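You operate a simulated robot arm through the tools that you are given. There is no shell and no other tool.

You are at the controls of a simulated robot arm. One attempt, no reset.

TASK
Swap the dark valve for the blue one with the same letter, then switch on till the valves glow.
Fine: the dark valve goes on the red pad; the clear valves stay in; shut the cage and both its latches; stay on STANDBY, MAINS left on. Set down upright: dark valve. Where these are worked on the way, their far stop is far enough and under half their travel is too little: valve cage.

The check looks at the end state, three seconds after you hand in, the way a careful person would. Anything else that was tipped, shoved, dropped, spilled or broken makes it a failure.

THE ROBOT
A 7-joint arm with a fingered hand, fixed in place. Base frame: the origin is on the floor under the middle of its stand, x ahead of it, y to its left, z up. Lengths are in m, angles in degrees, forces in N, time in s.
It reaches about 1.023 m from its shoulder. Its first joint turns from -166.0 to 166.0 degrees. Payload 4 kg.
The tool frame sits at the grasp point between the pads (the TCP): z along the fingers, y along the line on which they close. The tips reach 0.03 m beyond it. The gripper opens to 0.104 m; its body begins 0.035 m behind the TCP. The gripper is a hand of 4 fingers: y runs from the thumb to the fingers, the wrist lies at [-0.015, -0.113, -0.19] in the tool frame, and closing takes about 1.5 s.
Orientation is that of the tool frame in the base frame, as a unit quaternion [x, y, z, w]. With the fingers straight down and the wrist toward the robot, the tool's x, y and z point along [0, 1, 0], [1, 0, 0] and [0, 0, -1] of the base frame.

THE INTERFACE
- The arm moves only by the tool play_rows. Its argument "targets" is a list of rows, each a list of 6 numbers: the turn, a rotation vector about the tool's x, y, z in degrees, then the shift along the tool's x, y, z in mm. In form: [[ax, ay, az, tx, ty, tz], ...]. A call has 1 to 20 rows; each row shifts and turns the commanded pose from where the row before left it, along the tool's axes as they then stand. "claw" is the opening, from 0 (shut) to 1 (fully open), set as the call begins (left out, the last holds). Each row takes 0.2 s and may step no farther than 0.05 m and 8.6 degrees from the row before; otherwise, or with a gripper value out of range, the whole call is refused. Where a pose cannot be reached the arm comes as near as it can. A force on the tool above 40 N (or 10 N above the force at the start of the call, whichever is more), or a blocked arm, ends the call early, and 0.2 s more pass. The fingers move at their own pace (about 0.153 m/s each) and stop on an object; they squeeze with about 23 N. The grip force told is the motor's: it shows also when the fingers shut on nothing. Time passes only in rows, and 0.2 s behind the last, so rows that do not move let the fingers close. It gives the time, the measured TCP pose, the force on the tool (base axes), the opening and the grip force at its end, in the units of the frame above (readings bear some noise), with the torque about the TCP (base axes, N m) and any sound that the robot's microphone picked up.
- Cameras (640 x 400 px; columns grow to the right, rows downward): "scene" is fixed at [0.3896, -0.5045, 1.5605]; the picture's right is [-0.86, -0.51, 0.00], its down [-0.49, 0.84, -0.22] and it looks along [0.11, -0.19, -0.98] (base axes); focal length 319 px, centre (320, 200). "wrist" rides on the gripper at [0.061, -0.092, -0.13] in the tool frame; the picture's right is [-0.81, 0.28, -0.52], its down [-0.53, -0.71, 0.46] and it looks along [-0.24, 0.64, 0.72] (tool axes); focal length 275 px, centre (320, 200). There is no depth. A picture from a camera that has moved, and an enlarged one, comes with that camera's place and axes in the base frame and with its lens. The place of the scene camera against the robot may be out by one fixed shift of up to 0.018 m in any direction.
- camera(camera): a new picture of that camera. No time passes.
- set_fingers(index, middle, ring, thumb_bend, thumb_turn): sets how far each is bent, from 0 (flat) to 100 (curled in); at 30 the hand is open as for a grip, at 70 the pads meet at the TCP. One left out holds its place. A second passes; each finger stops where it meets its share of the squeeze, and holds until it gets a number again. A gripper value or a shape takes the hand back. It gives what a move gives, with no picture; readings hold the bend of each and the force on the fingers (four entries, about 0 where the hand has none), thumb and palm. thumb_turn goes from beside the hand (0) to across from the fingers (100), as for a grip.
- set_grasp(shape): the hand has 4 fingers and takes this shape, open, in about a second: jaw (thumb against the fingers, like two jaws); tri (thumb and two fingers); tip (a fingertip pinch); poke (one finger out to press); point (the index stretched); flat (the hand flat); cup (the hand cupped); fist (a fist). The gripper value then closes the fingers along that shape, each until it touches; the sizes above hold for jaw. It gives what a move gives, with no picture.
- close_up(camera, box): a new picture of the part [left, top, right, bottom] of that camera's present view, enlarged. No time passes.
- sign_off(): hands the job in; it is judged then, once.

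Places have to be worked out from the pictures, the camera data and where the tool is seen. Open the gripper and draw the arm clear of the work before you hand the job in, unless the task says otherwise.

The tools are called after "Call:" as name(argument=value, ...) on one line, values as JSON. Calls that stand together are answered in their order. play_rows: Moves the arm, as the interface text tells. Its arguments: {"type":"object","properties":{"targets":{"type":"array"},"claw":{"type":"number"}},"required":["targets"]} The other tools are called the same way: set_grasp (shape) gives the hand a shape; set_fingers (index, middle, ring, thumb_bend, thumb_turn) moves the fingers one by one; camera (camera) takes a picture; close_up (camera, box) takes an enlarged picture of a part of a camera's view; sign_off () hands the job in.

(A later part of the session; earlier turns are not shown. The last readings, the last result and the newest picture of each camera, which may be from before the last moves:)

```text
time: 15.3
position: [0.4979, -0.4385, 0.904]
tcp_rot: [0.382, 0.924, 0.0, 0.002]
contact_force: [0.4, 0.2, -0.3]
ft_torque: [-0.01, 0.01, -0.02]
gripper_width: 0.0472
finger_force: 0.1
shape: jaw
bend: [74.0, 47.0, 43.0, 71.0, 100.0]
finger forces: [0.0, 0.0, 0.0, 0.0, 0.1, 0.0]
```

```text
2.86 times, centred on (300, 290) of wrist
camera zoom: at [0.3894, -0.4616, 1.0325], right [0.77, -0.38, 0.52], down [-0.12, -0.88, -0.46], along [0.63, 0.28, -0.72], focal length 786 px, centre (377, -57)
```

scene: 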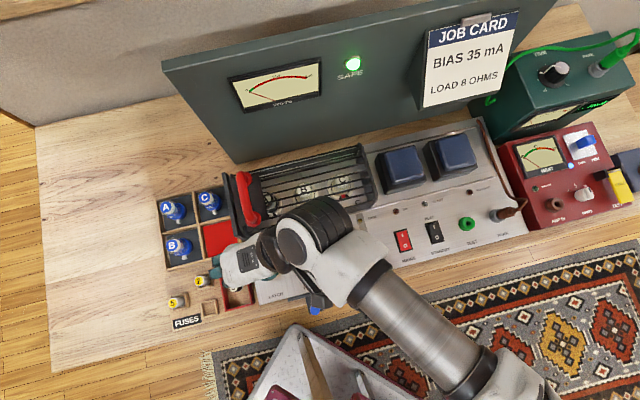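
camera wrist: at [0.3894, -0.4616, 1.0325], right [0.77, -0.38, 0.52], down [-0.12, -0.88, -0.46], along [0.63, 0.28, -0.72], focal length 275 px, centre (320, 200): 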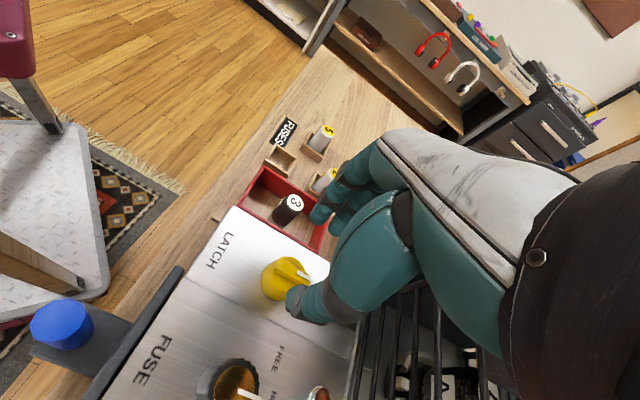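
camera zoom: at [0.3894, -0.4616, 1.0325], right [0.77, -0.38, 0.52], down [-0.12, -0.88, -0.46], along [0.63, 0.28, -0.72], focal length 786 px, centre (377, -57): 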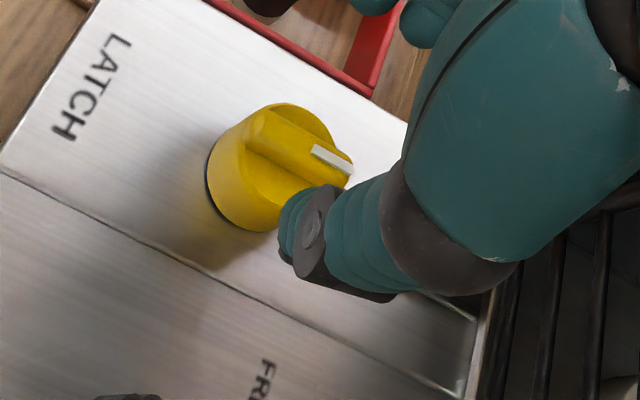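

Combining views, the fin's top centre is near r≈-0.036, q≈0.662, z≈0.852, about 6 mm to the right of the TCP. I shift over and lower with the half-closed hand, then close on the knob.

Call:
play_rows(targets=[[0, 0, 0, 0, -6, 8], [0, 0, 0, 0, 0, 8], [0, 0, 0, 0, 0, 6], [0, 0, 0, 0, 0, 0]])

Call:
close_up(camera="wrist", box=[220, 200, 400, 360])

```text
time: 16.3
position: [0.4937, -0.4426, 0.8809]
tcp_rot: [0.382, 0.924, 0.001, 0.002]
contact_force: [-0.9, -0.5, 0.4]
ft_torque: [0.0, 0.02, 0.01]
gripper_width: 0.0473
finger_force: 0.1
shape: jaw
bend: [74.0, 47.0, 43.0, 71.0, 100.0]
finger forces: [0.0, 0.0, 0.0, 0.0, 0.0, 0.0]
```

```text
2.50 times, centred on (310, 280) of wrist
camera zoom: at [0.3853, -0.4656, 1.0103], right [0.77, -0.38, 0.52], down [-0.12, -0.88, -0.46], along [0.63, 0.28, -0.72], focal length 688 px, centre (345, 0)
```

zoom: 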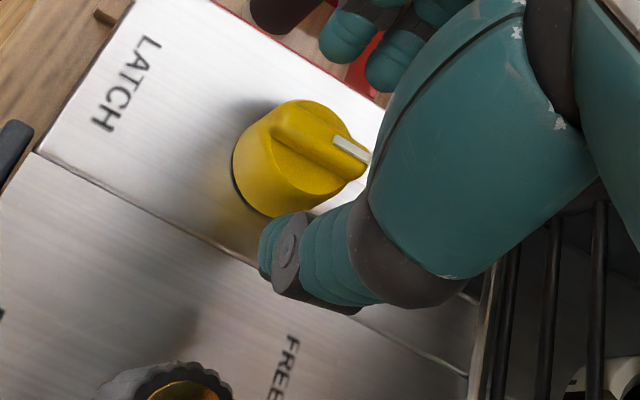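

No contact yet at 0.881. I lower a few more millimetres in small steps and then close on the knob.

Call:
play_rows(targets=[[0, 0, 0, 0, 0, 4], [0, 0, 0, 0, 0, 3], [0, 0, 0, 0, 0, 0]])

Call:
play_rows(targets=[[0, 0, 0, 0, 0, 0], [0, 0, 0, 0, 0, 0], [0, 0, 0, 0, 0, 0], [0, 0, 0, 0, 0, 0], [0, 0, 0, 0, 0, 0], [0, 0, 0, 0, 0, 0]], claw=0.15)

Call:
camera(camera="wrist")

Call:
close_up(camera="wrist", box=[220, 200, 400, 360])

```text
time: 17.1
position: [0.4935, -0.4433, 0.8742]
tcp_rot: [0.382, 0.924, 0.001, 0.003]
contact_force: [0.1, -0.3, 0.3]
ft_torque: [-0.03, -0.02, 0.04]
gripper_width: 0.0473
finger_force: 0.1
shape: jaw
bend: [74.0, 47.0, 43.0, 71.0, 100.0]
finger forces: [0.0, 0.1, 0.0, 0.0, 0.0, 0.1]
```

```text
time: 18.5
position: [0.4938, -0.4444, 0.875]
tcp_rot: [0.382, 0.924, 0.001, 0.003]
contact_force: [-3.4, -4.8, -2.3]
ft_torque: [-0.08, 0.07, 0.04]
gripper_width: 0.0189
finger_force: 22.7
shape: jaw
bend: [73.0, 62.0, 66.0, 74.0, 100.0]
finger forces: [11.6, 5.0, 0.0, 0.1, 21.6, 0.0]
```

```text
taken
camera wrist: at [0.3852, -0.4662, 1.0032], right [0.77, -0.38, 0.52], down [-0.12, -0.88, -0.46], along [0.63, 0.28, -0.72], focal length 275 px, centre (320, 200)
```

wrist: 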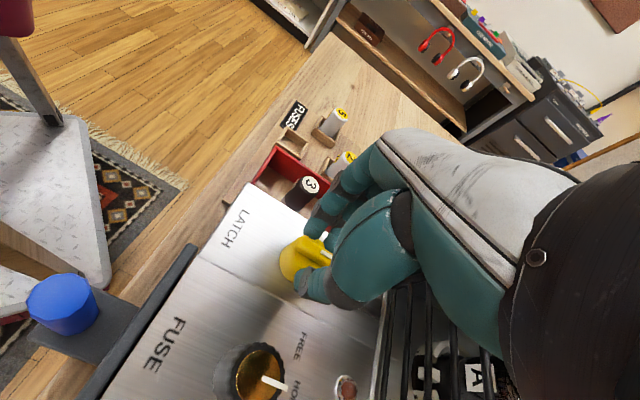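

```text
2.50 times, centred on (310, 280) of wrist
camera zoom: at [0.3852, -0.4662, 1.0032], right [0.77, -0.38, 0.52], down [-0.12, -0.88, -0.46], along [0.63, 0.28, -0.72], focal length 688 px, centre (345, 0)
```

zoom: 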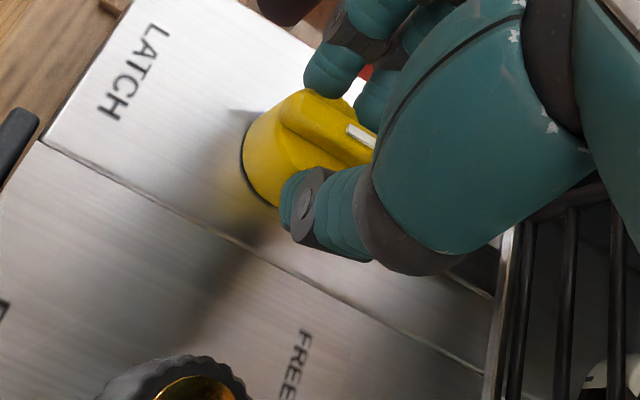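

The hand now grips the knob (thumb 21.6 N against index and middle). I try a small counter-clockwise turn, which would swing the tongue left into free space, and watch the torque.

Call:
play_rows(targets=[[0, 0, -4, 0, 0, 0], [0, 0, -4, 0, 0, 0], [0, 0, -4, 0, 0, 0], [0, 0, 0, 0, 0, 0]])

Call:
close_up(camera="wrist", box=[220, 200, 400, 360])

Call:
close_up(camera="scene", box=[240, 210, 320, 300])

```text
time: 19.5
position: [0.4947, -0.4434, 0.8753]
tcp_rot: [0.283, 0.959, 0.001, 0.003]
contact_force: [5.3, -8.4, -2.9]
ft_torque: [-0.15, -0.09, -0.14]
gripper_width: 0.0187
finger_force: 23.0
shape: jaw
bend: [73.0, 63.0, 66.0, 74.0, 100.0]
finger forces: [12.7, 6.5, 0.0, 0.0, 21.3, 0.0]
```

```text
2.50 times, centred on (310, 280) of wrist
camera zoom: at [0.3927, -0.4884, 1.0033], right [0.83, -0.21, 0.52], down [0.06, -0.89, -0.46], along [0.56, 0.41, -0.72], focal length 688 px, centre (345, 0)
```

zoom: 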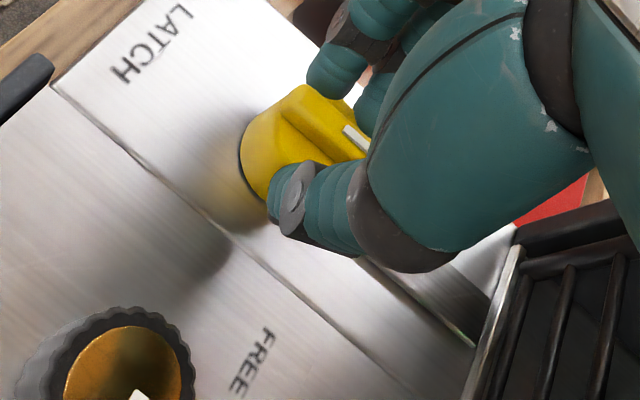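

```text
4.44 times, centred on (280, 255) of scene
camera zoom: at [0.3896, -0.5045, 1.5605], right [-0.86, -0.51, 0.0], down [-0.49, 0.84, -0.22], along [0.11, -0.19, -0.98], focal length 1418 px, centre (498, -44)
```

zoom: 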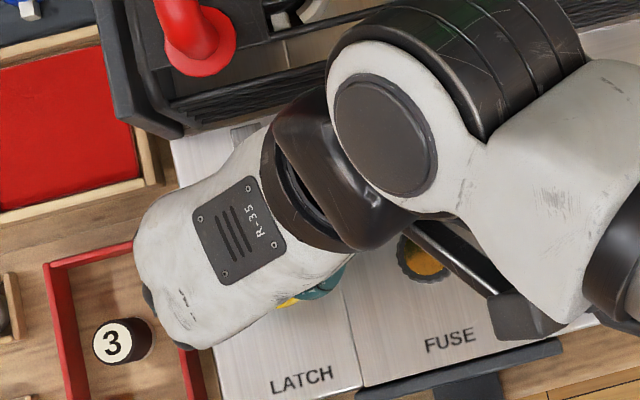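

The knob seems to turn with the hand, at low torque. I check closely whether the tongue moves with it.

Call:
close_up(camera="wrist", box=[330, 260, 430, 345])

Call:
close_up(camera="scene", box=[245, 225, 285, 255])

Call:
close_up(camera="wrist", box=[270, 215, 350, 275])

```text
4.71 times, centred on (380, 302) of wrist
camera zoom: at [0.3927, -0.4884, 1.0033], right [0.83, -0.21, 0.52], down [0.06, -0.89, -0.46], along [0.56, 0.41, -0.72], focal length 1295 px, centre (38, -282)
```

zoom: 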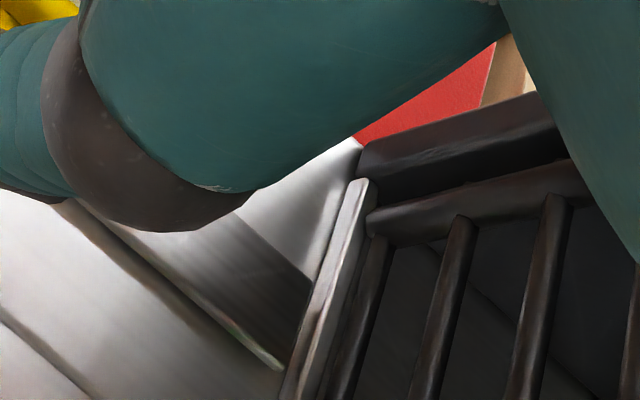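

```text
13.33 times, centred on (265, 240) of scene
camera zoom: at [0.3896, -0.5045, 1.5605], right [-0.86, -0.51, 0.0], down [-0.49, 0.84, -0.22], along [0.11, -0.19, -0.98], focal length 4252 px, centre (1053, -333)
```

zoom: 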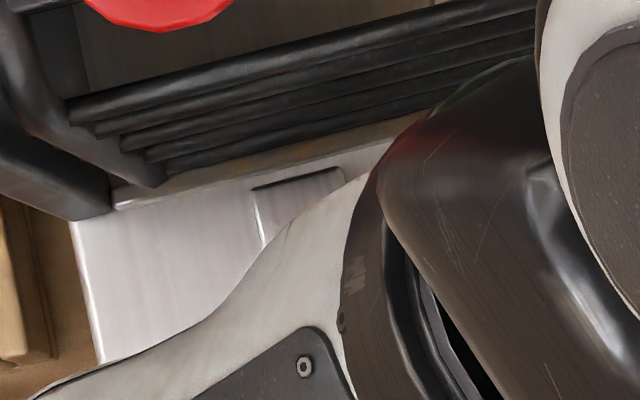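

```text
6.67 times, centred on (310, 245) of wrist
camera zoom: at [0.3927, -0.4884, 1.0033], right [0.83, -0.21, 0.52], down [0.06, -0.89, -0.46], along [0.56, 0.41, -0.72], focal length 1835 px, centre (387, -100)
```

zoom: 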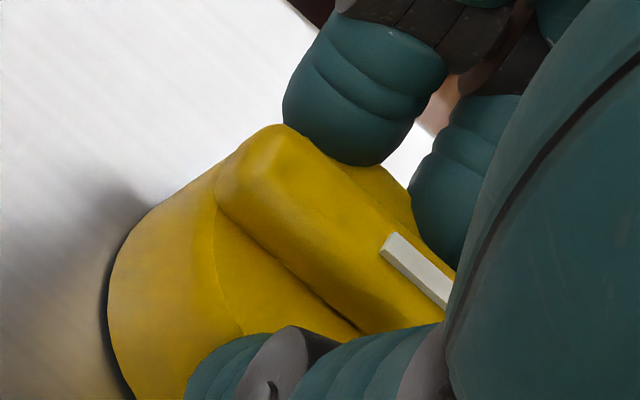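

The fin turned with the hand while the flat bar stayed put, so the knob rotates by itself. I keep turning counter-clockwise to find out its travel.

Call:
play_rows(targets=[[0, 0, -6, 0, 0, 0], [0, 0, -6, 0, 0, 0], [0, 0, -6, 0, 0, 0], [0, 0, -6, 0, 0, 0], [0, 0, -6, 0, 0, 0], [0, 0, 0, 0, 0, 0]])

Call:
close_up(camera="wrist", box=[220, 200, 440, 360])

Call:
close_up(camera="scene", box=[235, 205, 325, 290])

```text
time: 20.9
position: [0.4947, -0.4444, 0.8743]
tcp_rot: [0.025, 1.0, -0.001, 0.002]
contact_force: [15.3, -4.8, -0.1]
ft_torque: [-0.04, -0.47, -0.3]
gripper_width: 0.0178
finger_force: 23.4
shape: jaw
bend: [73.0, 63.0, 66.0, 75.0, 97.0]
finger forces: [12.7, 18.9, 0.0, 0.0, 22.2, 0.1]
```

```text
2.50 times, centred on (330, 280) of wrist
camera zoom: at [0.4286, -0.5329, 1.0032], right [0.82, 0.23, 0.52], down [0.5, -0.74, -0.45], along [0.28, 0.63, -0.72], focal length 688 px, centre (295, 0)
```

zoom: 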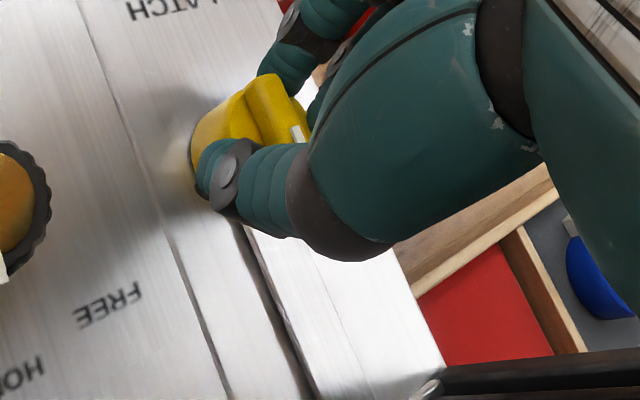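

```text
4.71 times, centred on (280, 248) of scene
camera zoom: at [0.3896, -0.5045, 1.5605], right [-0.86, -0.51, 0.0], down [-0.49, 0.84, -0.22], along [0.11, -0.19, -0.98], focal length 1501 px, centre (508, -24)
```

zoom: 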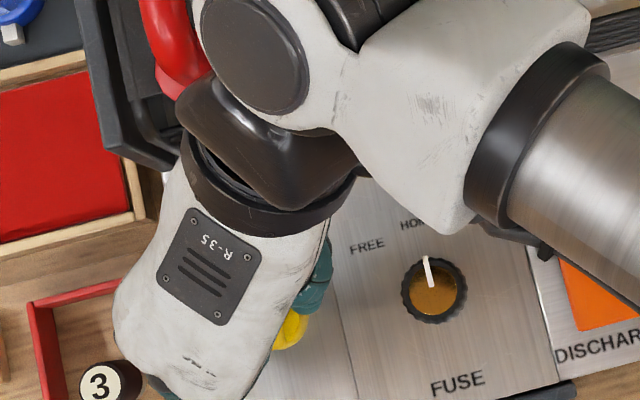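

The fin is again parallel to the bar, so the grip slipped and the knob does not go counter-clockwise. I release, turn the hand back, re-grip and try clockwise.

Call:
play_rows(targets=[[0, 0, 0, 0, 0, 0], [0, 0, 0, 0, 0, 0], [0, 0, 0, 0, 0, 0], [0, 0, 7, 0, 0, 0], [0, 0, 7, 0, 0, 0], [0, 0, 7, 0, 0, 0], [0, 0, 7, 0, 0, 0], [0, 0, 7, 0, 0, 0], [0, 0, 7, 0, 0, 0], [0, 0, 0, 0, 0, 0]], claw=0.45)

Call:
close_up(camera="wrist", box=[220, 200, 400, 360])

Call:
close_up(camera="scene", box=[235, 205, 325, 290])

```text
time: 23.1
position: [0.4932, -0.4435, 0.874]
tcp_rot: [0.382, 0.924, 0.001, 0.002]
contact_force: [-0.9, 0.1, 0.9]
ft_torque: [0.02, 0.02, 0.01]
gripper_width: 0.0463
finger_force: 0.1
shape: jaw
bend: [74.0, 47.0, 44.0, 71.0, 100.0]
finger forces: [0.0, 0.1, 0.0, 0.0, 0.1, 0.0]
```

```text
2.50 times, centred on (310, 280) of wrist
camera zoom: at [0.3851, -0.4658, 1.0031], right [0.77, -0.38, 0.52], down [-0.12, -0.88, -0.46], along [0.63, 0.28, -0.72], focal length 688 px, centre (345, 0)
```

zoom: 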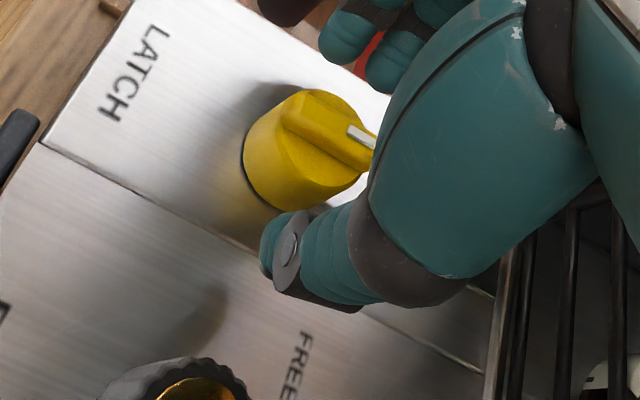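

```text
4.71 times, centred on (280, 248) of scene
camera zoom: at [0.3896, -0.5045, 1.5605], right [-0.86, -0.51, 0.0], down [-0.49, 0.84, -0.22], along [0.11, -0.19, -0.98], focal length 1501 px, centre (508, -24)
```

zoom: 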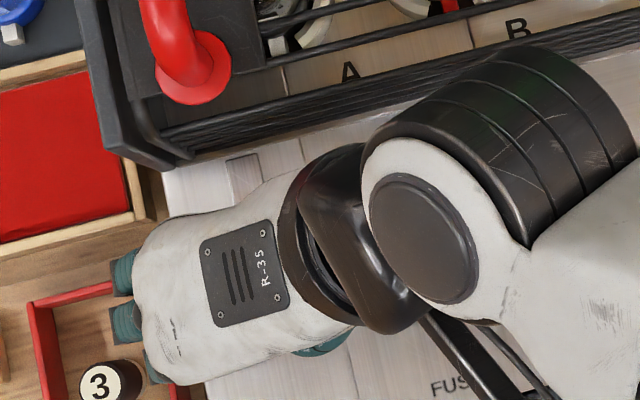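

The knob is unchanged and the hand is back. I re-grip and try a clockwise turn of 16°.

Call:
play_rows(targets=[[0, 0, 0, 0, 0, 0], [0, 0, 0, 0, 0, 0], [0, 0, 0, 0, 0, 0], [0, 0, 0, 0, 0, 0], [0, 0, 0, 0, 0, 0], [0, 0, 4, 0, 0, 0], [0, 0, 4, 0, 0, 0], [0, 0, 4, 0, 0, 0], [0, 0, 4, 0, 0, 0], [0, 0, 0, 0, 0, 0]], claw=0.1)

Call:
close_up(camera="wrist", box=[220, 200, 400, 360])

Call:
close_up(camera="scene", box=[235, 205, 325, 290])

```text
time: 25.3
position: [0.4927, -0.4432, 0.8739]
tcp_rot: [0.508, 0.862, 0.002, 0.002]
contact_force: [-7.1, -4.6, -2.8]
ft_torque: [-0.11, 0.11, 0.01]
gripper_width: 0.0178
finger_force: 22.7
shape: jaw
bend: [73.0, 61.0, 66.0, 73.0, 100.0]
finger forces: [12.2, 5.2, 0.0, 0.0, 23.7, 0.1]
```

```text
2.50 times, centred on (310, 280) of wrist
camera zoom: at [0.383, -0.4353, 1.0032], right [0.63, -0.58, 0.52], down [-0.36, -0.81, -0.46], along [0.69, 0.1, -0.72], focal length 688 px, centre (345, 0)
```

zoom: 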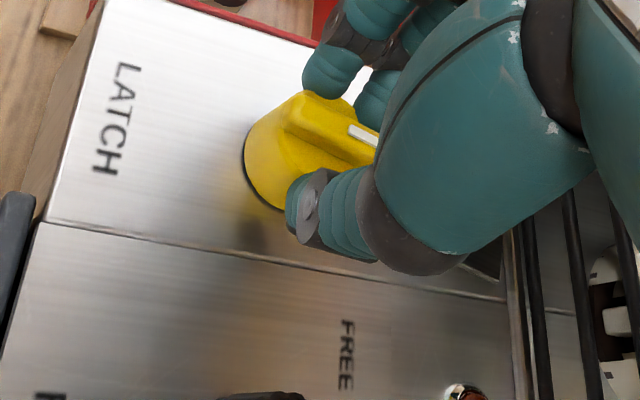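

```text
4.71 times, centred on (280, 248) of scene
camera zoom: at [0.3896, -0.5045, 1.5605], right [-0.86, -0.51, 0.0], down [-0.49, 0.84, -0.22], along [0.11, -0.19, -0.98], focal length 1501 px, centre (508, -24)
```

zoom: 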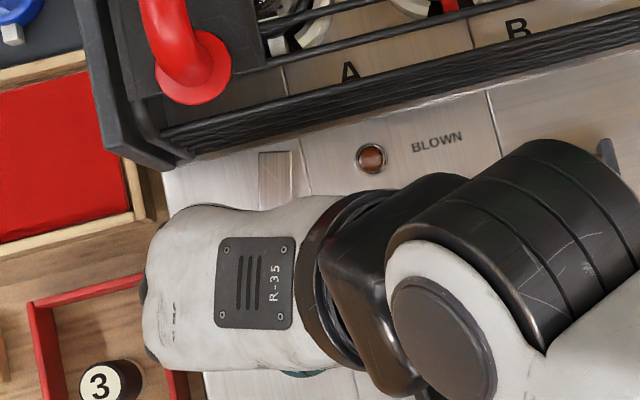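

Clockwise works: near-zero torque, and the tongue's tip has swung to the right in the scene view. I continue the turn.

Call:
play_rows(targets=[[0, 0, 5, 0, 0, 0], [0, 0, 5, 0, 0, 0], [0, 0, 5, 0, 0, 0], [0, 0, 5, 0, 0, 0], [0, 0, 5, 0, 0, 0], [0, 0, 5, 0, 0, 0], [0, 0, 0, 0, 0, 0]])

Call:
close_up(camera="wrist", box=[220, 200, 400, 360])

Call:
close_up(camera="scene", box=[235, 205, 325, 290])

```text
time: 26.9
position: [0.4945, -0.4432, 0.8742]
tcp_rot: [0.713, 0.701, 0.003, 0.001]
contact_force: [-8.8, -3.9, -4.2]
ft_torque: [-0.06, 0.2, -0.01]
gripper_width: 0.0172
finger_force: 22.6
shape: jaw
bend: [73.0, 62.0, 66.0, 73.0, 100.0]
finger forces: [11.8, 6.6, 0.0, 0.1, 24.2, 0.1]
```

```text
2.50 times, centred on (310, 280) of wrist
camera zoom: at [0.4024, -0.3813, 1.0034], right [0.26, -0.82, 0.52], down [-0.72, -0.52, -0.46], along [0.64, -0.25, -0.72], focal length 688 px, centre (345, 0)
```

zoom: 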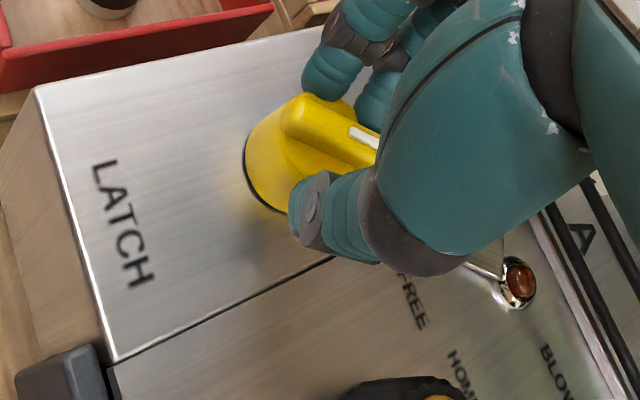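

```text
4.71 times, centred on (280, 248) of scene
camera zoom: at [0.3896, -0.5045, 1.5605], right [-0.86, -0.51, 0.0], down [-0.49, 0.84, -0.22], along [0.11, -0.19, -0.98], focal length 1501 px, centre (508, -24)
```

zoom: 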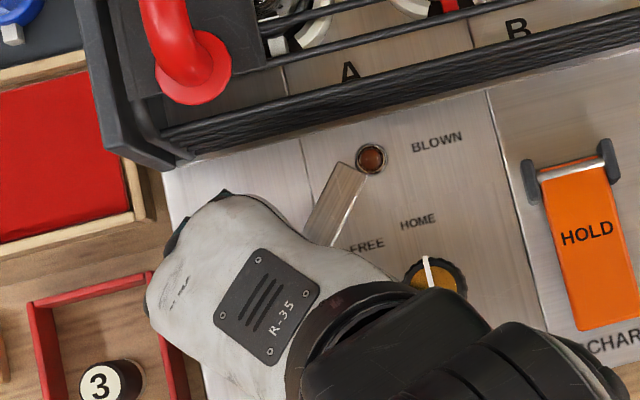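

The tongue has swung about 46° and is clear of the cage ledge. I turn on a little further while watching for a stop.

Call:
play_rows(targets=[[0, 0, 4, 0, 0, 0], [0, 0, 4, 0, 0, 0], [0, 0, 4, 0, 0, 0], [0, 0, 4, 0, 0, 0], [0, 0, 4, 0, 0, 0], [0, 0, 0, 0, 0, 0]])

Call:
close_up(camera="scene", box=[235, 205, 325, 290])

Call:
camera(camera="scene")

```text
time: 28.3
position: [0.4932, -0.4449, 0.8751]
tcp_rot: [0.824, 0.567, 0.002, 0.002]
contact_force: [-7.6, 0.7, -1.5]
ft_torque: [-0.03, 0.11, 0.0]
gripper_width: 0.0173
finger_force: 23.3
shape: jaw
bend: [73.0, 61.0, 66.0, 73.0, 100.0]
finger forces: [12.9, 6.7, 0.0, 0.0, 23.4, 0.0]
```

```text
4.71 times, centred on (280, 248) of scene
camera zoom: at [0.3896, -0.5045, 1.5605], right [-0.86, -0.51, 0.0], down [-0.49, 0.84, -0.22], along [0.11, -0.19, -0.98], focal length 1501 px, centre (508, -24)
```

zoom: 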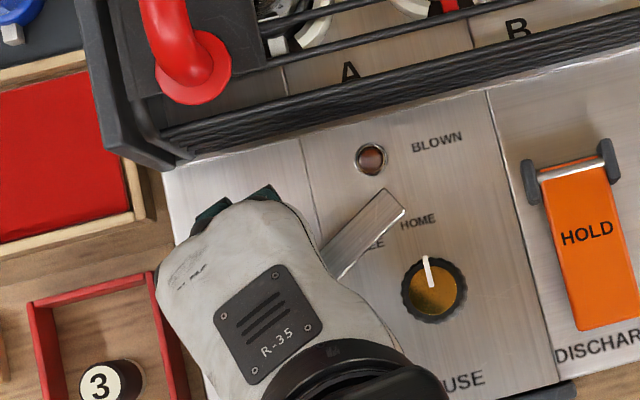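

```text
taken
```

scene: 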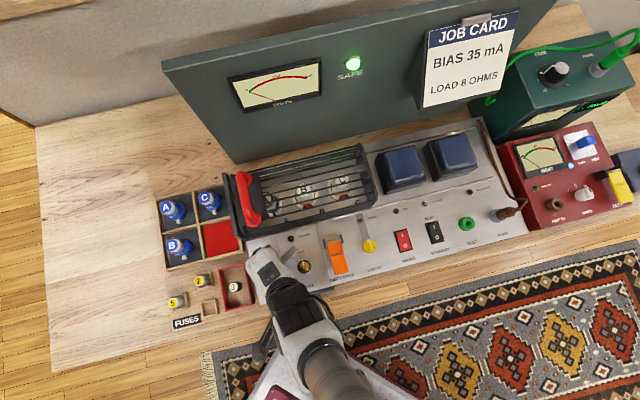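

About 66° now, with no stop yet and the fuse knob coming near the tongue. I go just a few degrees more and no further.

Call:
play_rows(targets=[[0, 0, 3, 0, 0, 0], [0, 0, 3, 0, 0, 0], [0, 0, 0, 0, 0, 0]])

Call:
close_up(camera="scene", box=[235, 205, 325, 290])

```text
time: 29.1
position: [0.494, -0.4437, 0.8738]
tcp_rot: [0.852, 0.523, 0.003, 0.0]
contact_force: [-7.6, 0.4, -2.0]
ft_torque: [0.03, 0.16, 0.02]
gripper_width: 0.0174
finger_force: 23.4
shape: jaw
bend: [73.0, 61.0, 66.0, 73.0, 100.0]
finger forces: [12.8, 6.7, 0.0, 0.0, 23.2, 0.0]
```

```text
4.71 times, centred on (280, 248) of scene
camera zoom: at [0.3896, -0.5045, 1.5605], right [-0.86, -0.51, 0.0], down [-0.49, 0.84, -0.22], along [0.11, -0.19, -0.98], focal length 1501 px, centre (508, -24)
```

zoom: 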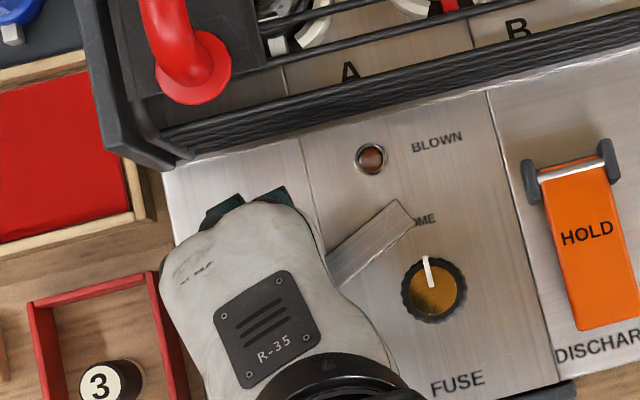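

The left latch is turned about 72° with its tongue well clear, so I leave it there. I open, rise, turn the hand back and move over to the right latch (about r≈0.186, q≈0.664).

Call:
play_rows(targets=[[0, 0, 0, 0, 0, 0], [0, 0, 0, 0, 0, 0], [0, 0, 0, 0, 0, 0], [0, 0, 0, 0, 0, -30], [0, 0, 0, 0, 0, -40], [0, 0, 0, 0, 0, -20], [0, 0, -8, 0, 0, 0], [0, 0, -8, 0, 0, 0], [0, 0, -8, 0, 0, 0], [0, 0, -8, 0, 0, 0], [0, 0, -8, 0, 0, 0], [0, 0, -8, 0, 0, 0], [0, 0, -8, 0, 0, 0], [0, 0, -8, 0, 0, 0], [0, 0, -8, 0, 0, 0], [0, 0, 0, 0, 0, 0]], claw=0.6)

Call:
play_rows(targets=[[0, 0, 0, 0, -45, 0], [0, 0, 0, 0, -45, 0], [0, 0, 0, 0, -45, 0], [0, 0, 0, 0, -45, 0], [0, 0, 0, 0, -41, 0], [0, 0, 0, 0, 0, 0]])

Call:
camera(camera="wrist")

Call:
camera(camera="scene")

```text
time: 32.5
position: [0.4935, -0.4443, 0.9637]
tcp_rot: [0.381, 0.924, 0.002, 0.002]
contact_force: [-0.4, 0.0, 0.4]
ft_torque: [0.01, 0.03, 0.0]
gripper_width: 0.0622
finger_force: 0.1
shape: jaw
bend: [29.0, 41.0, 37.0, 65.0, 100.0]
finger forces: [0.0, 0.0, 0.0, 0.0, 0.0, 0.0]
```

```text
time: 33.9
position: [0.3371, -0.6016, 0.9654]
tcp_rot: [0.382, 0.924, 0.0, 0.003]
contact_force: [-0.2, 0.1, 0.7]
ft_torque: [-0.03, 0.01, -0.02]
gripper_width: 0.0621
finger_force: 0.1
shape: jaw
bend: [29.0, 41.0, 37.0, 65.0, 100.0]
finger forces: [0.0, 0.0, 0.0, 0.0, 0.0, 0.0]
```

```text
taken
camera wrist: at [0.2285, -0.624, 1.0933], right [0.77, -0.38, 0.52], down [-0.12, -0.88, -0.46], along [0.63, 0.29, -0.72], focal length 275 px, centre (320, 200)
```

wrist: 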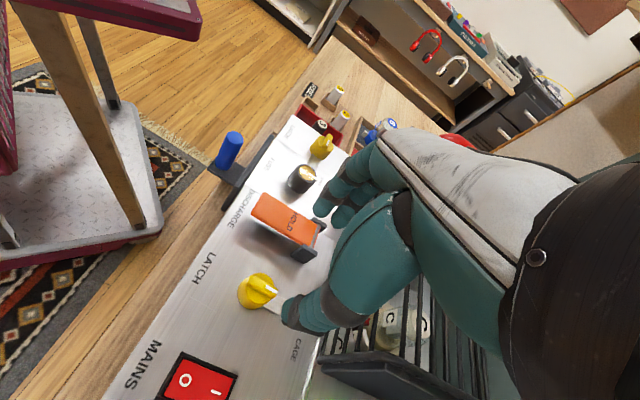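

```text
taken
```

scene: 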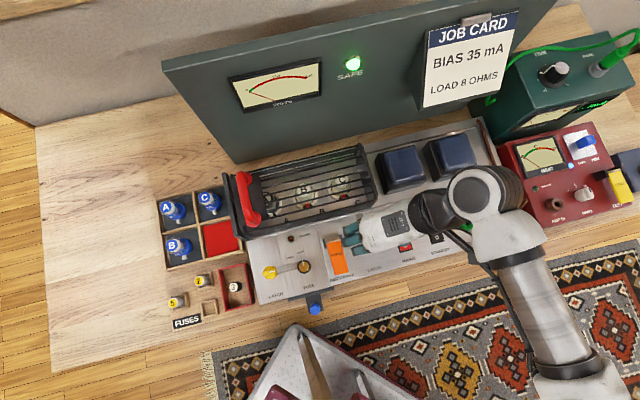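

The right knob sits right under the TCP (seen at (262,287), predicted (263,287)). I narrow the hand to pass the HOLD lever and come down around the knob.

Call:
play_rows(targets=[[0, 0, 0, 0, 0, 0], [0, 0, 0, 0, 0, 0], [0, 0, 0, 0, 0, 0], [0, 0, 0, 0, 0, 30], [0, 0, 0, 0, 0, 30], [0, 0, 0, 0, 0, 15], [0, 0, 0, 0, 0, 8], [0, 0, 0, 0, 0, 7], [0, 0, 0, 0, 0, 0]], claw=0.45)

Call:
close_up(camera="wrist", box=[220, 180, 400, 360])

Call:
close_up(camera="scene", box=[310, 195, 420, 285])

```text
time: 35.9
position: [0.3378, -0.5997, 0.8733]
tcp_rot: [0.382, 0.924, 0.001, 0.002]
contact_force: [-0.7, -0.2, -0.4]
ft_torque: [0.01, 0.0, 0.01]
gripper_width: 0.0472
finger_force: 0.0
shape: jaw
bend: [74.0, 47.0, 43.0, 71.0, 100.0]
finger forces: [0.1, 0.1, 0.0, 0.0, 0.0, 0.0]
```

```text
2.22 times, centred on (310, 270) of wrist
camera zoom: at [0.2293, -0.623, 1.002], right [0.77, -0.38, 0.52], down [-0.12, -0.88, -0.46], along [0.63, 0.29, -0.72], focal length 612 px, centre (342, 44)
```

zoom: 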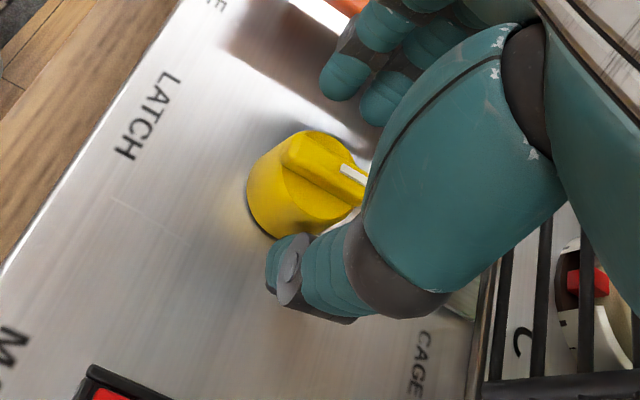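

```text
4.44 times, centred on (365, 240) of scene
camera zoom: at [0.3896, -0.5045, 1.5605], right [-0.86, -0.51, 0.0], down [-0.49, 0.84, -0.22], along [0.11, -0.19, -0.98], focal length 1418 px, centre (120, 22)
```

zoom: 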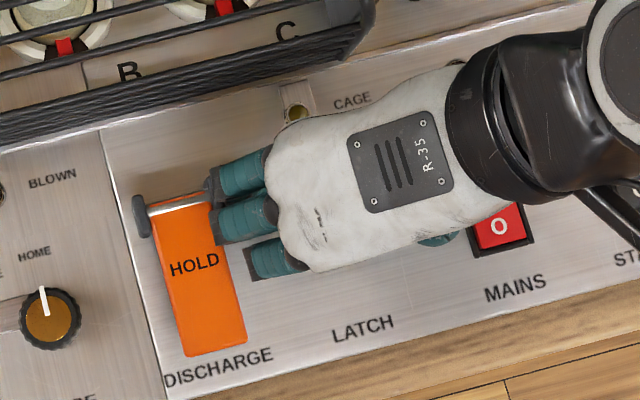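

The placement matches the left latch, with no contact on HOLD. I close and try a clockwise turn of 15°.

Call:
play_rows(targets=[[0, 0, 0, 0, 0, 0], [0, 0, 0, 0, 0, 0], [0, 0, 0, 0, 0, 0], [0, 0, 0, 0, 0, 0], [0, 0, 0, 0, 0, 0], [0, 0, 0, 0, 0, 0], [0, 0, 5, 0, 0, 0], [0, 0, 5, 0, 0, 0], [0, 0, 5, 0, 0, 0], [0, 0, 0, 0, 0, 0]], claw=0.1)

Call:
close_up(camera="wrist", box=[220, 180, 400, 360])

Call:
close_up(camera="scene", box=[310, 195, 420, 285])

```text
time: 38.1
position: [0.3359, -0.5998, 0.8736]
tcp_rot: [0.5, 0.866, 0.002, 0.002]
contact_force: [-3.7, -3.7, 3.5]
ft_torque: [-0.13, 0.18, 0.06]
gripper_width: 0.0111
finger_force: 0.0
shape: jaw
bend: [72.0, 64.0, 63.0, 68.0, 100.0]
finger forces: [2.2, 0.4, 0.1, 0.0, 7.6, 0.0]
```

```text
2.22 times, centred on (310, 270) of wrist
camera zoom: at [0.2269, -0.5939, 1.0025], right [0.64, -0.56, 0.52], down [-0.35, -0.82, -0.46], along [0.68, 0.11, -0.72], focal length 612 px, centre (342, 44)
```

zoom: 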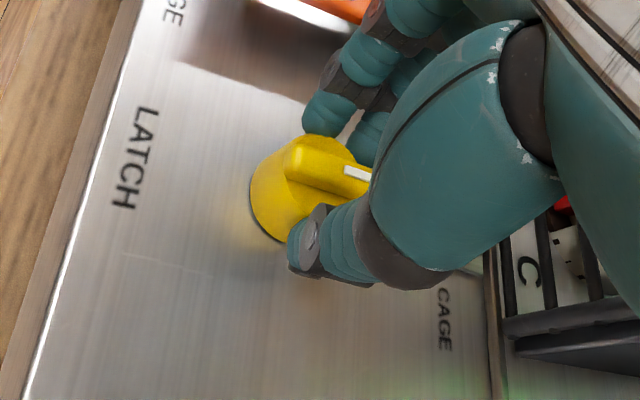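

```text
4.44 times, centred on (365, 240) of scene
camera zoom: at [0.3896, -0.5045, 1.5605], right [-0.86, -0.51, 0.0], down [-0.49, 0.84, -0.22], along [0.11, -0.19, -0.98], focal length 1418 px, centre (120, 22)
```

zoom: 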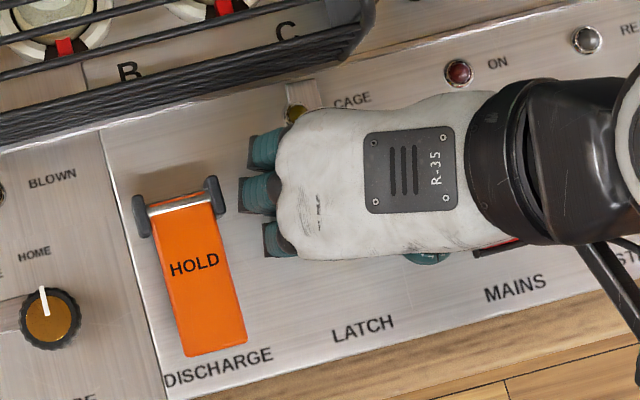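

The grip is weak because the fingers reached the commanded width. I squeeze fully and turn another 10° to compare.

Call:
play_rows(targets=[[0, 0, 0, 0, 0, 0], [0, 0, 0, 0, 0, 0], [0, 0, 0, 0, 0, 0], [0, 0, 5, 0, 0, 0], [0, 0, 5, 0, 0, 0], [0, 0, 0, 0, 0, 0]], claw=0.0)

Call:
close_up(camera="wrist", box=[220, 180, 400, 360])

Call:
close_up(camera="scene", box=[330, 200, 400, 260])

```text
time: 39.5
position: [0.3386, -0.5999, 0.8742]
tcp_rot: [0.574, 0.819, 0.002, 0.002]
contact_force: [-8.3, -4.5, -2.6]
ft_torque: [-0.11, 0.13, 0.09]
gripper_width: 0.0111
finger_force: 23.4
shape: jaw
bend: [72.0, 65.0, 70.0, 69.0, 100.0]
finger forces: [12.2, 6.1, 0.0, 0.0, 24.5, 0.1]
```

```text
2.22 times, centred on (310, 270) of wrist
camera zoom: at [0.2297, -0.5751, 1.0024], right [0.53, -0.67, 0.52], down [-0.49, -0.74, -0.46], along [0.69, -0.01, -0.72], focal length 612 px, centre (342, 44)
```

zoom: 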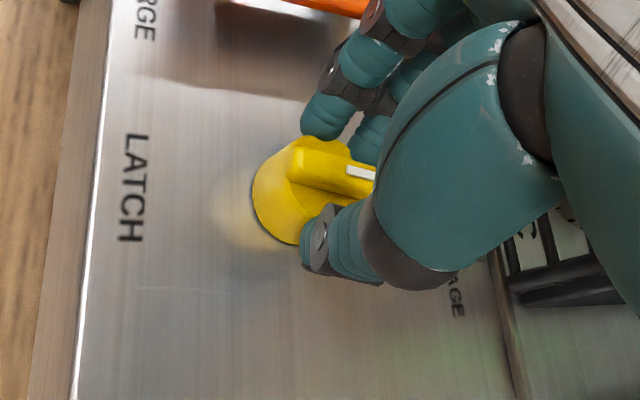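

```text
6.67 times, centred on (365, 230) of scene
camera zoom: at [0.3896, -0.5045, 1.5605], right [-0.86, -0.51, 0.0], down [-0.49, 0.84, -0.22], along [0.11, -0.19, -0.98], focal length 2126 px, centre (20, 0)
```

zoom: 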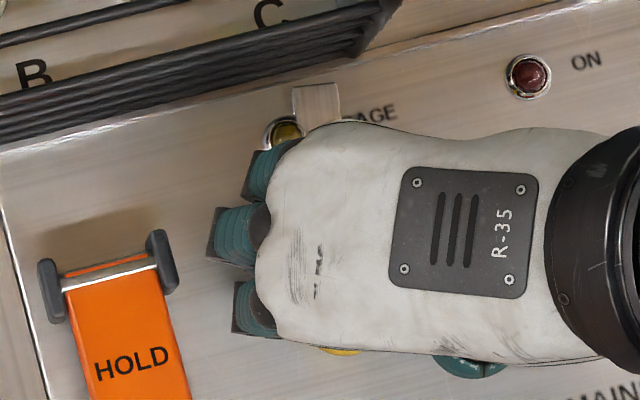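

The right tongue now swings clockwise too, with the CAGE lamp uncovered. I continue turning by 45° with the firm grip.

Call:
play_rows(targets=[[0, 0, 5, 0, 0, 0], [0, 0, 5, 0, 0, 0], [0, 0, 5, 0, 0, 0], [0, 0, 5, 0, 0, 0], [0, 0, 5, 0, 0, 0], [0, 0, 5, 0, 0, 0], [0, 0, 5, 0, 0, 0], [0, 0, 5, 0, 0, 0], [0, 0, 5, 0, 0, 0], [0, 0, 0, 0, 0, 0]])

Call:
close_up(camera="scene", box=[310, 195, 420, 285])

Call:
close_up(camera="wrist", box=[220, 180, 400, 360])

```text
time: 41.7
position: [0.3378, -0.6002, 0.8725]
tcp_rot: [0.843, 0.538, 0.002, 0.001]
contact_force: [-4.5, -8.3, -3.8]
ft_torque: [-0.16, -0.01, 0.05]
gripper_width: 0.0108
finger_force: 22.5
shape: jaw
bend: [72.0, 64.0, 70.0, 69.0, 100.0]
finger forces: [13.3, 10.6, 0.0, 0.1, 24.6, 0.1]
```

```text
4.44 times, centred on (365, 240) of scene
camera zoom: at [0.3896, -0.5045, 1.5605], right [-0.86, -0.51, 0.0], down [-0.49, 0.84, -0.22], along [0.11, -0.19, -0.98], focal length 1418 px, centre (120, 22)
```

zoom: 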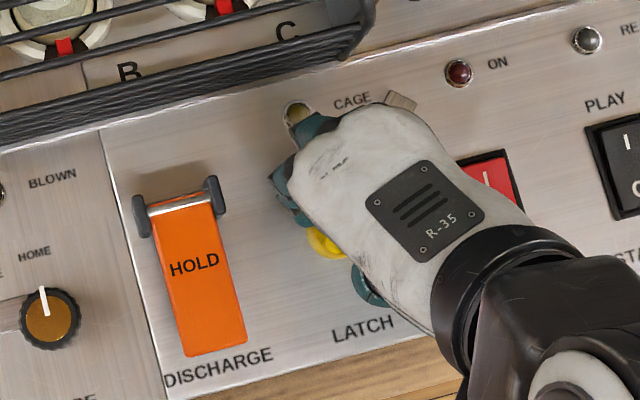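

```text
2.22 times, centred on (310, 270) of wrist
camera zoom: at [0.2798, -0.5068, 1.0026], right [-0.1, -0.85, 0.52], down [-0.87, -0.18, -0.46], along [0.49, -0.49, -0.72], focal length 612 px, centre (342, 44)
```

zoom: 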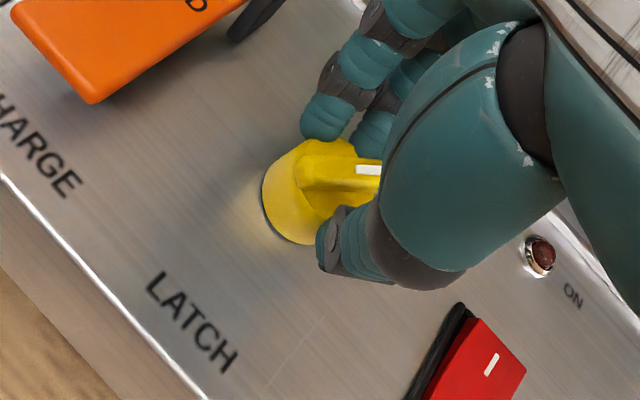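

The right latch has turned roughly 45°. I add another 15° so it is clearly open.

Call:
play_rows(targets=[[0, 0, 5, 0, 0, 0], [0, 0, 5, 0, 0, 0], [0, 0, 5, 0, 0, 0], [0, 0, 0, 0, 0, 0]])

Call:
close_up(camera="scene", box=[310, 195, 420, 285])

```text
time: 42.7
position: [0.3376, -0.6005, 0.873]
tcp_rot: [0.906, 0.422, 0.003, 0.001]
contact_force: [-4.6, -8.6, -2.4]
ft_torque: [-0.21, -0.08, 0.0]
gripper_width: 0.0109
finger_force: 23.4
shape: jaw
bend: [72.0, 63.0, 70.0, 69.0, 100.0]
finger forces: [14.0, 11.6, 0.0, 0.1, 23.7, 0.0]
```

```text
4.44 times, centred on (365, 240) of scene
camera zoom: at [0.3896, -0.5045, 1.5605], right [-0.86, -0.51, 0.0], down [-0.49, 0.84, -0.22], along [0.11, -0.19, -0.98], focal length 1418 px, centre (120, 22)
```

zoom: 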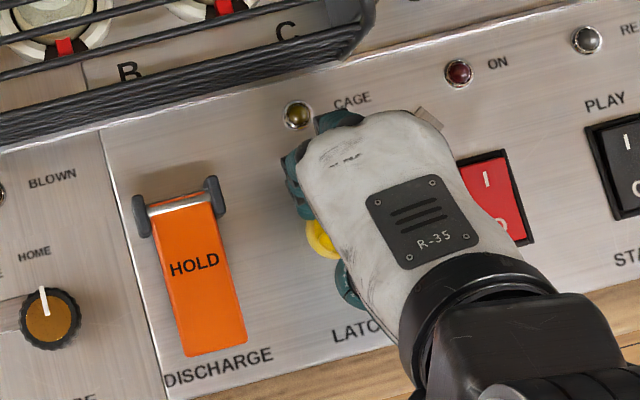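

The right latch is now near 58°. I add a few degrees, then release and rise to check both latches.

Call:
play_rows(targets=[[0, 0, 4, 0, 0, 0], [0, 0, 3, 0, 0, 0], [0, 0, 0, 0, 0, 0]])

Call:
play_rows(targets=[[0, 0, 0, 0, 0, 0], [0, 0, 0, 0, 0, 0], [0, 0, 0, 0, 0, 0], [0, 0, 0, 0, 0, -30], [0, 0, 0, 0, 0, -40], [0, 0, 0, 0, 0, -40], [0, 0, 0, 0, 0, -40], [0, 0, 0, 0, 0, 0]], claw=0.6)

Call:
camera(camera="scene")

Call:
camera(camera="wrist")

```text
time: 43.5
position: [0.3377, -0.6004, 0.8727]
tcp_rot: [0.93, 0.368, 0.002, 0.0]
contact_force: [-5.6, -9.9, -2.0]
ft_torque: [-0.29, -0.1, 0.06]
gripper_width: 0.0111
finger_force: 23.1
shape: jaw
bend: [72.0, 62.0, 70.0, 69.0, 100.0]
finger forces: [14.4, 12.1, 0.0, 0.0, 22.7, 0.1]
```

```text
time: 45.3
position: [0.3364, -0.601, 1.0237]
tcp_rot: [0.93, 0.367, 0.002, 0.001]
contact_force: [-0.2, -0.6, 0.9]
ft_torque: [0.0, 0.02, -0.01]
gripper_width: 0.0622
finger_force: 0.1
shape: jaw
bend: [29.0, 41.0, 37.0, 65.0, 100.0]
finger forces: [0.0, 0.0, 0.0, 0.0, 0.0, 0.1]
```

```text
taken
```

scene: 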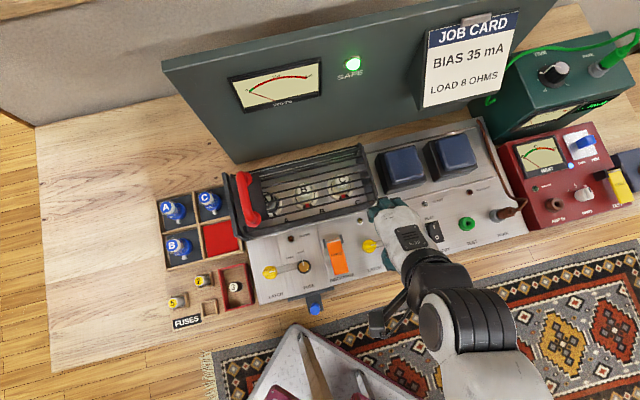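

```text
taken
camera wrist: at [0.3181, -0.4923, 1.1524], right [-0.41, -0.75, 0.51], down [-0.87, 0.16, -0.46], along [0.27, -0.64, -0.72], focal length 275 px, centre (320, 200)
```

wrist: 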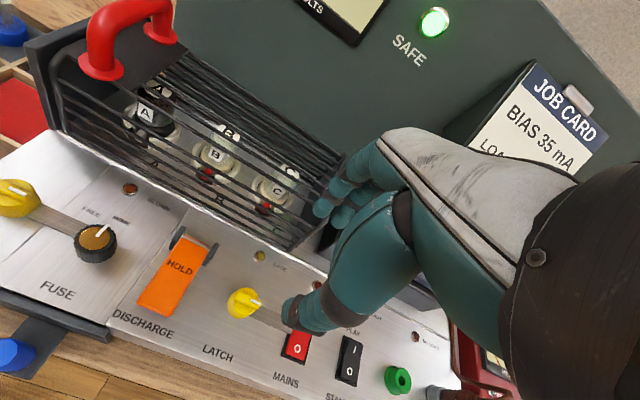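

I zoom in on both latches and the cage from here.

Call:
close_up(camera="scene", box=[245, 220, 335, 290])

Call:
close_up(camera="wrist", box=[0, 150, 160, 290])

Call:
close_up(camera="wrist", box=[20, 0, 340, 260])

Call:
close_up(camera="scene", box=[335, 210, 425, 270])

Call:
close_up(camera="wrist", box=[270, 160, 350, 260])

```text
5.71 times, centred on (290, 255) of scene
camera zoom: at [0.3896, -0.5045, 1.5605], right [-0.86, -0.51, 0.0], down [-0.49, 0.84, -0.22], along [0.11, -0.19, -0.98], focal length 1822 px, centre (491, -114)
```

zoom: 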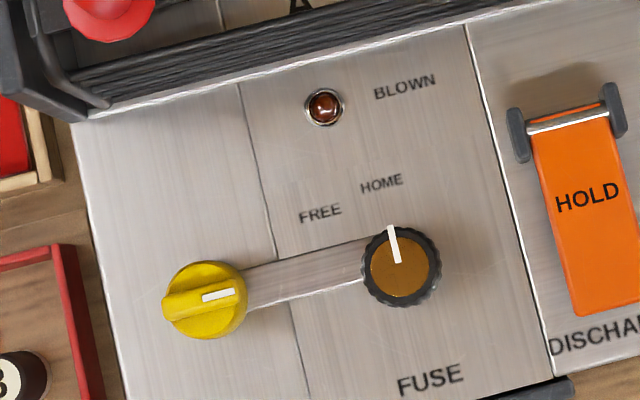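

```text
2.86 times, centred on (80, 220) of wrist
camera zoom: at [0.3181, -0.4923, 1.1524], right [-0.41, -0.75, 0.51], down [-0.87, 0.16, -0.46], along [0.27, -0.64, -0.72], focal length 786 px, centre (1006, 143)
```

zoom: 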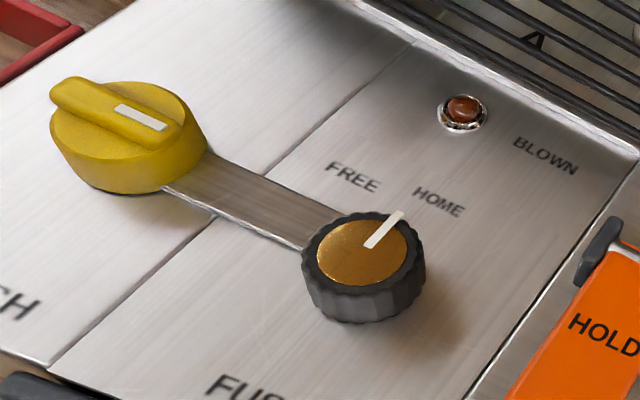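

```text
1.54 times, centred on (180, 130) of wrist
camera zoom: at [0.3181, -0.4923, 1.1524], right [-0.41, -0.75, 0.51], down [-0.87, 0.16, -0.46], along [0.27, -0.64, -0.72], focal length 424 px, centre (535, 308)
```

zoom: 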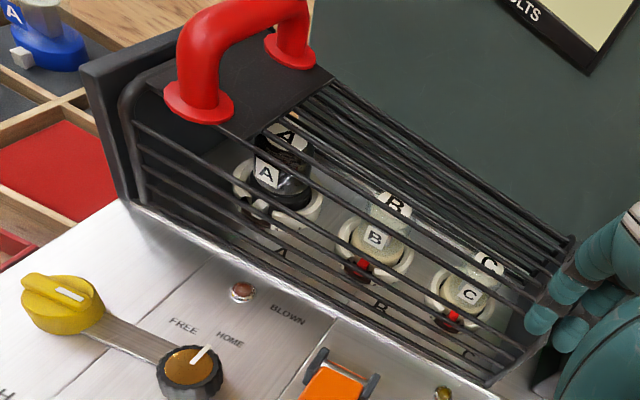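

```text
6.67 times, centred on (380, 240) of scene
camera zoom: at [0.3896, -0.5045, 1.5605], right [-0.86, -0.51, 0.0], down [-0.49, 0.84, -0.22], along [0.11, -0.19, -0.98], focal length 2126 px, centre (-80, -67)
```

zoom: 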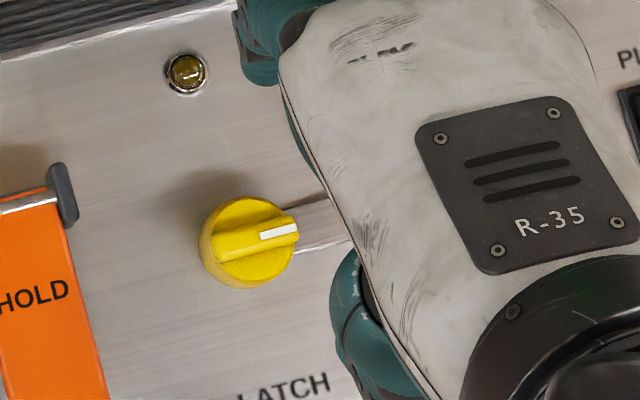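

```text
4.00 times, centred on (310, 210) of wrist
camera zoom: at [0.3181, -0.4923, 1.1524], right [-0.41, -0.75, 0.51], down [-0.87, 0.16, -0.46], along [0.27, -0.64, -0.72], focal length 1101 px, centre (360, 160)
```

zoom: 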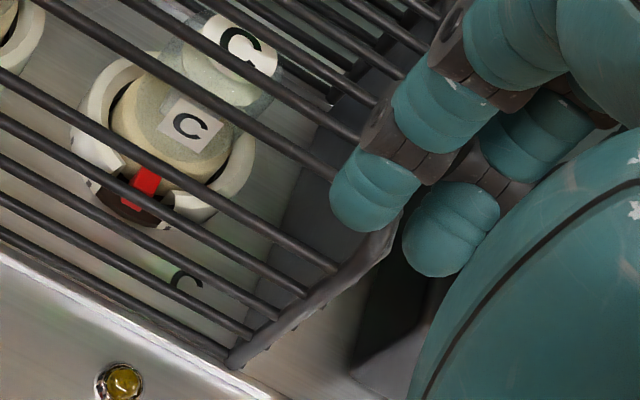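

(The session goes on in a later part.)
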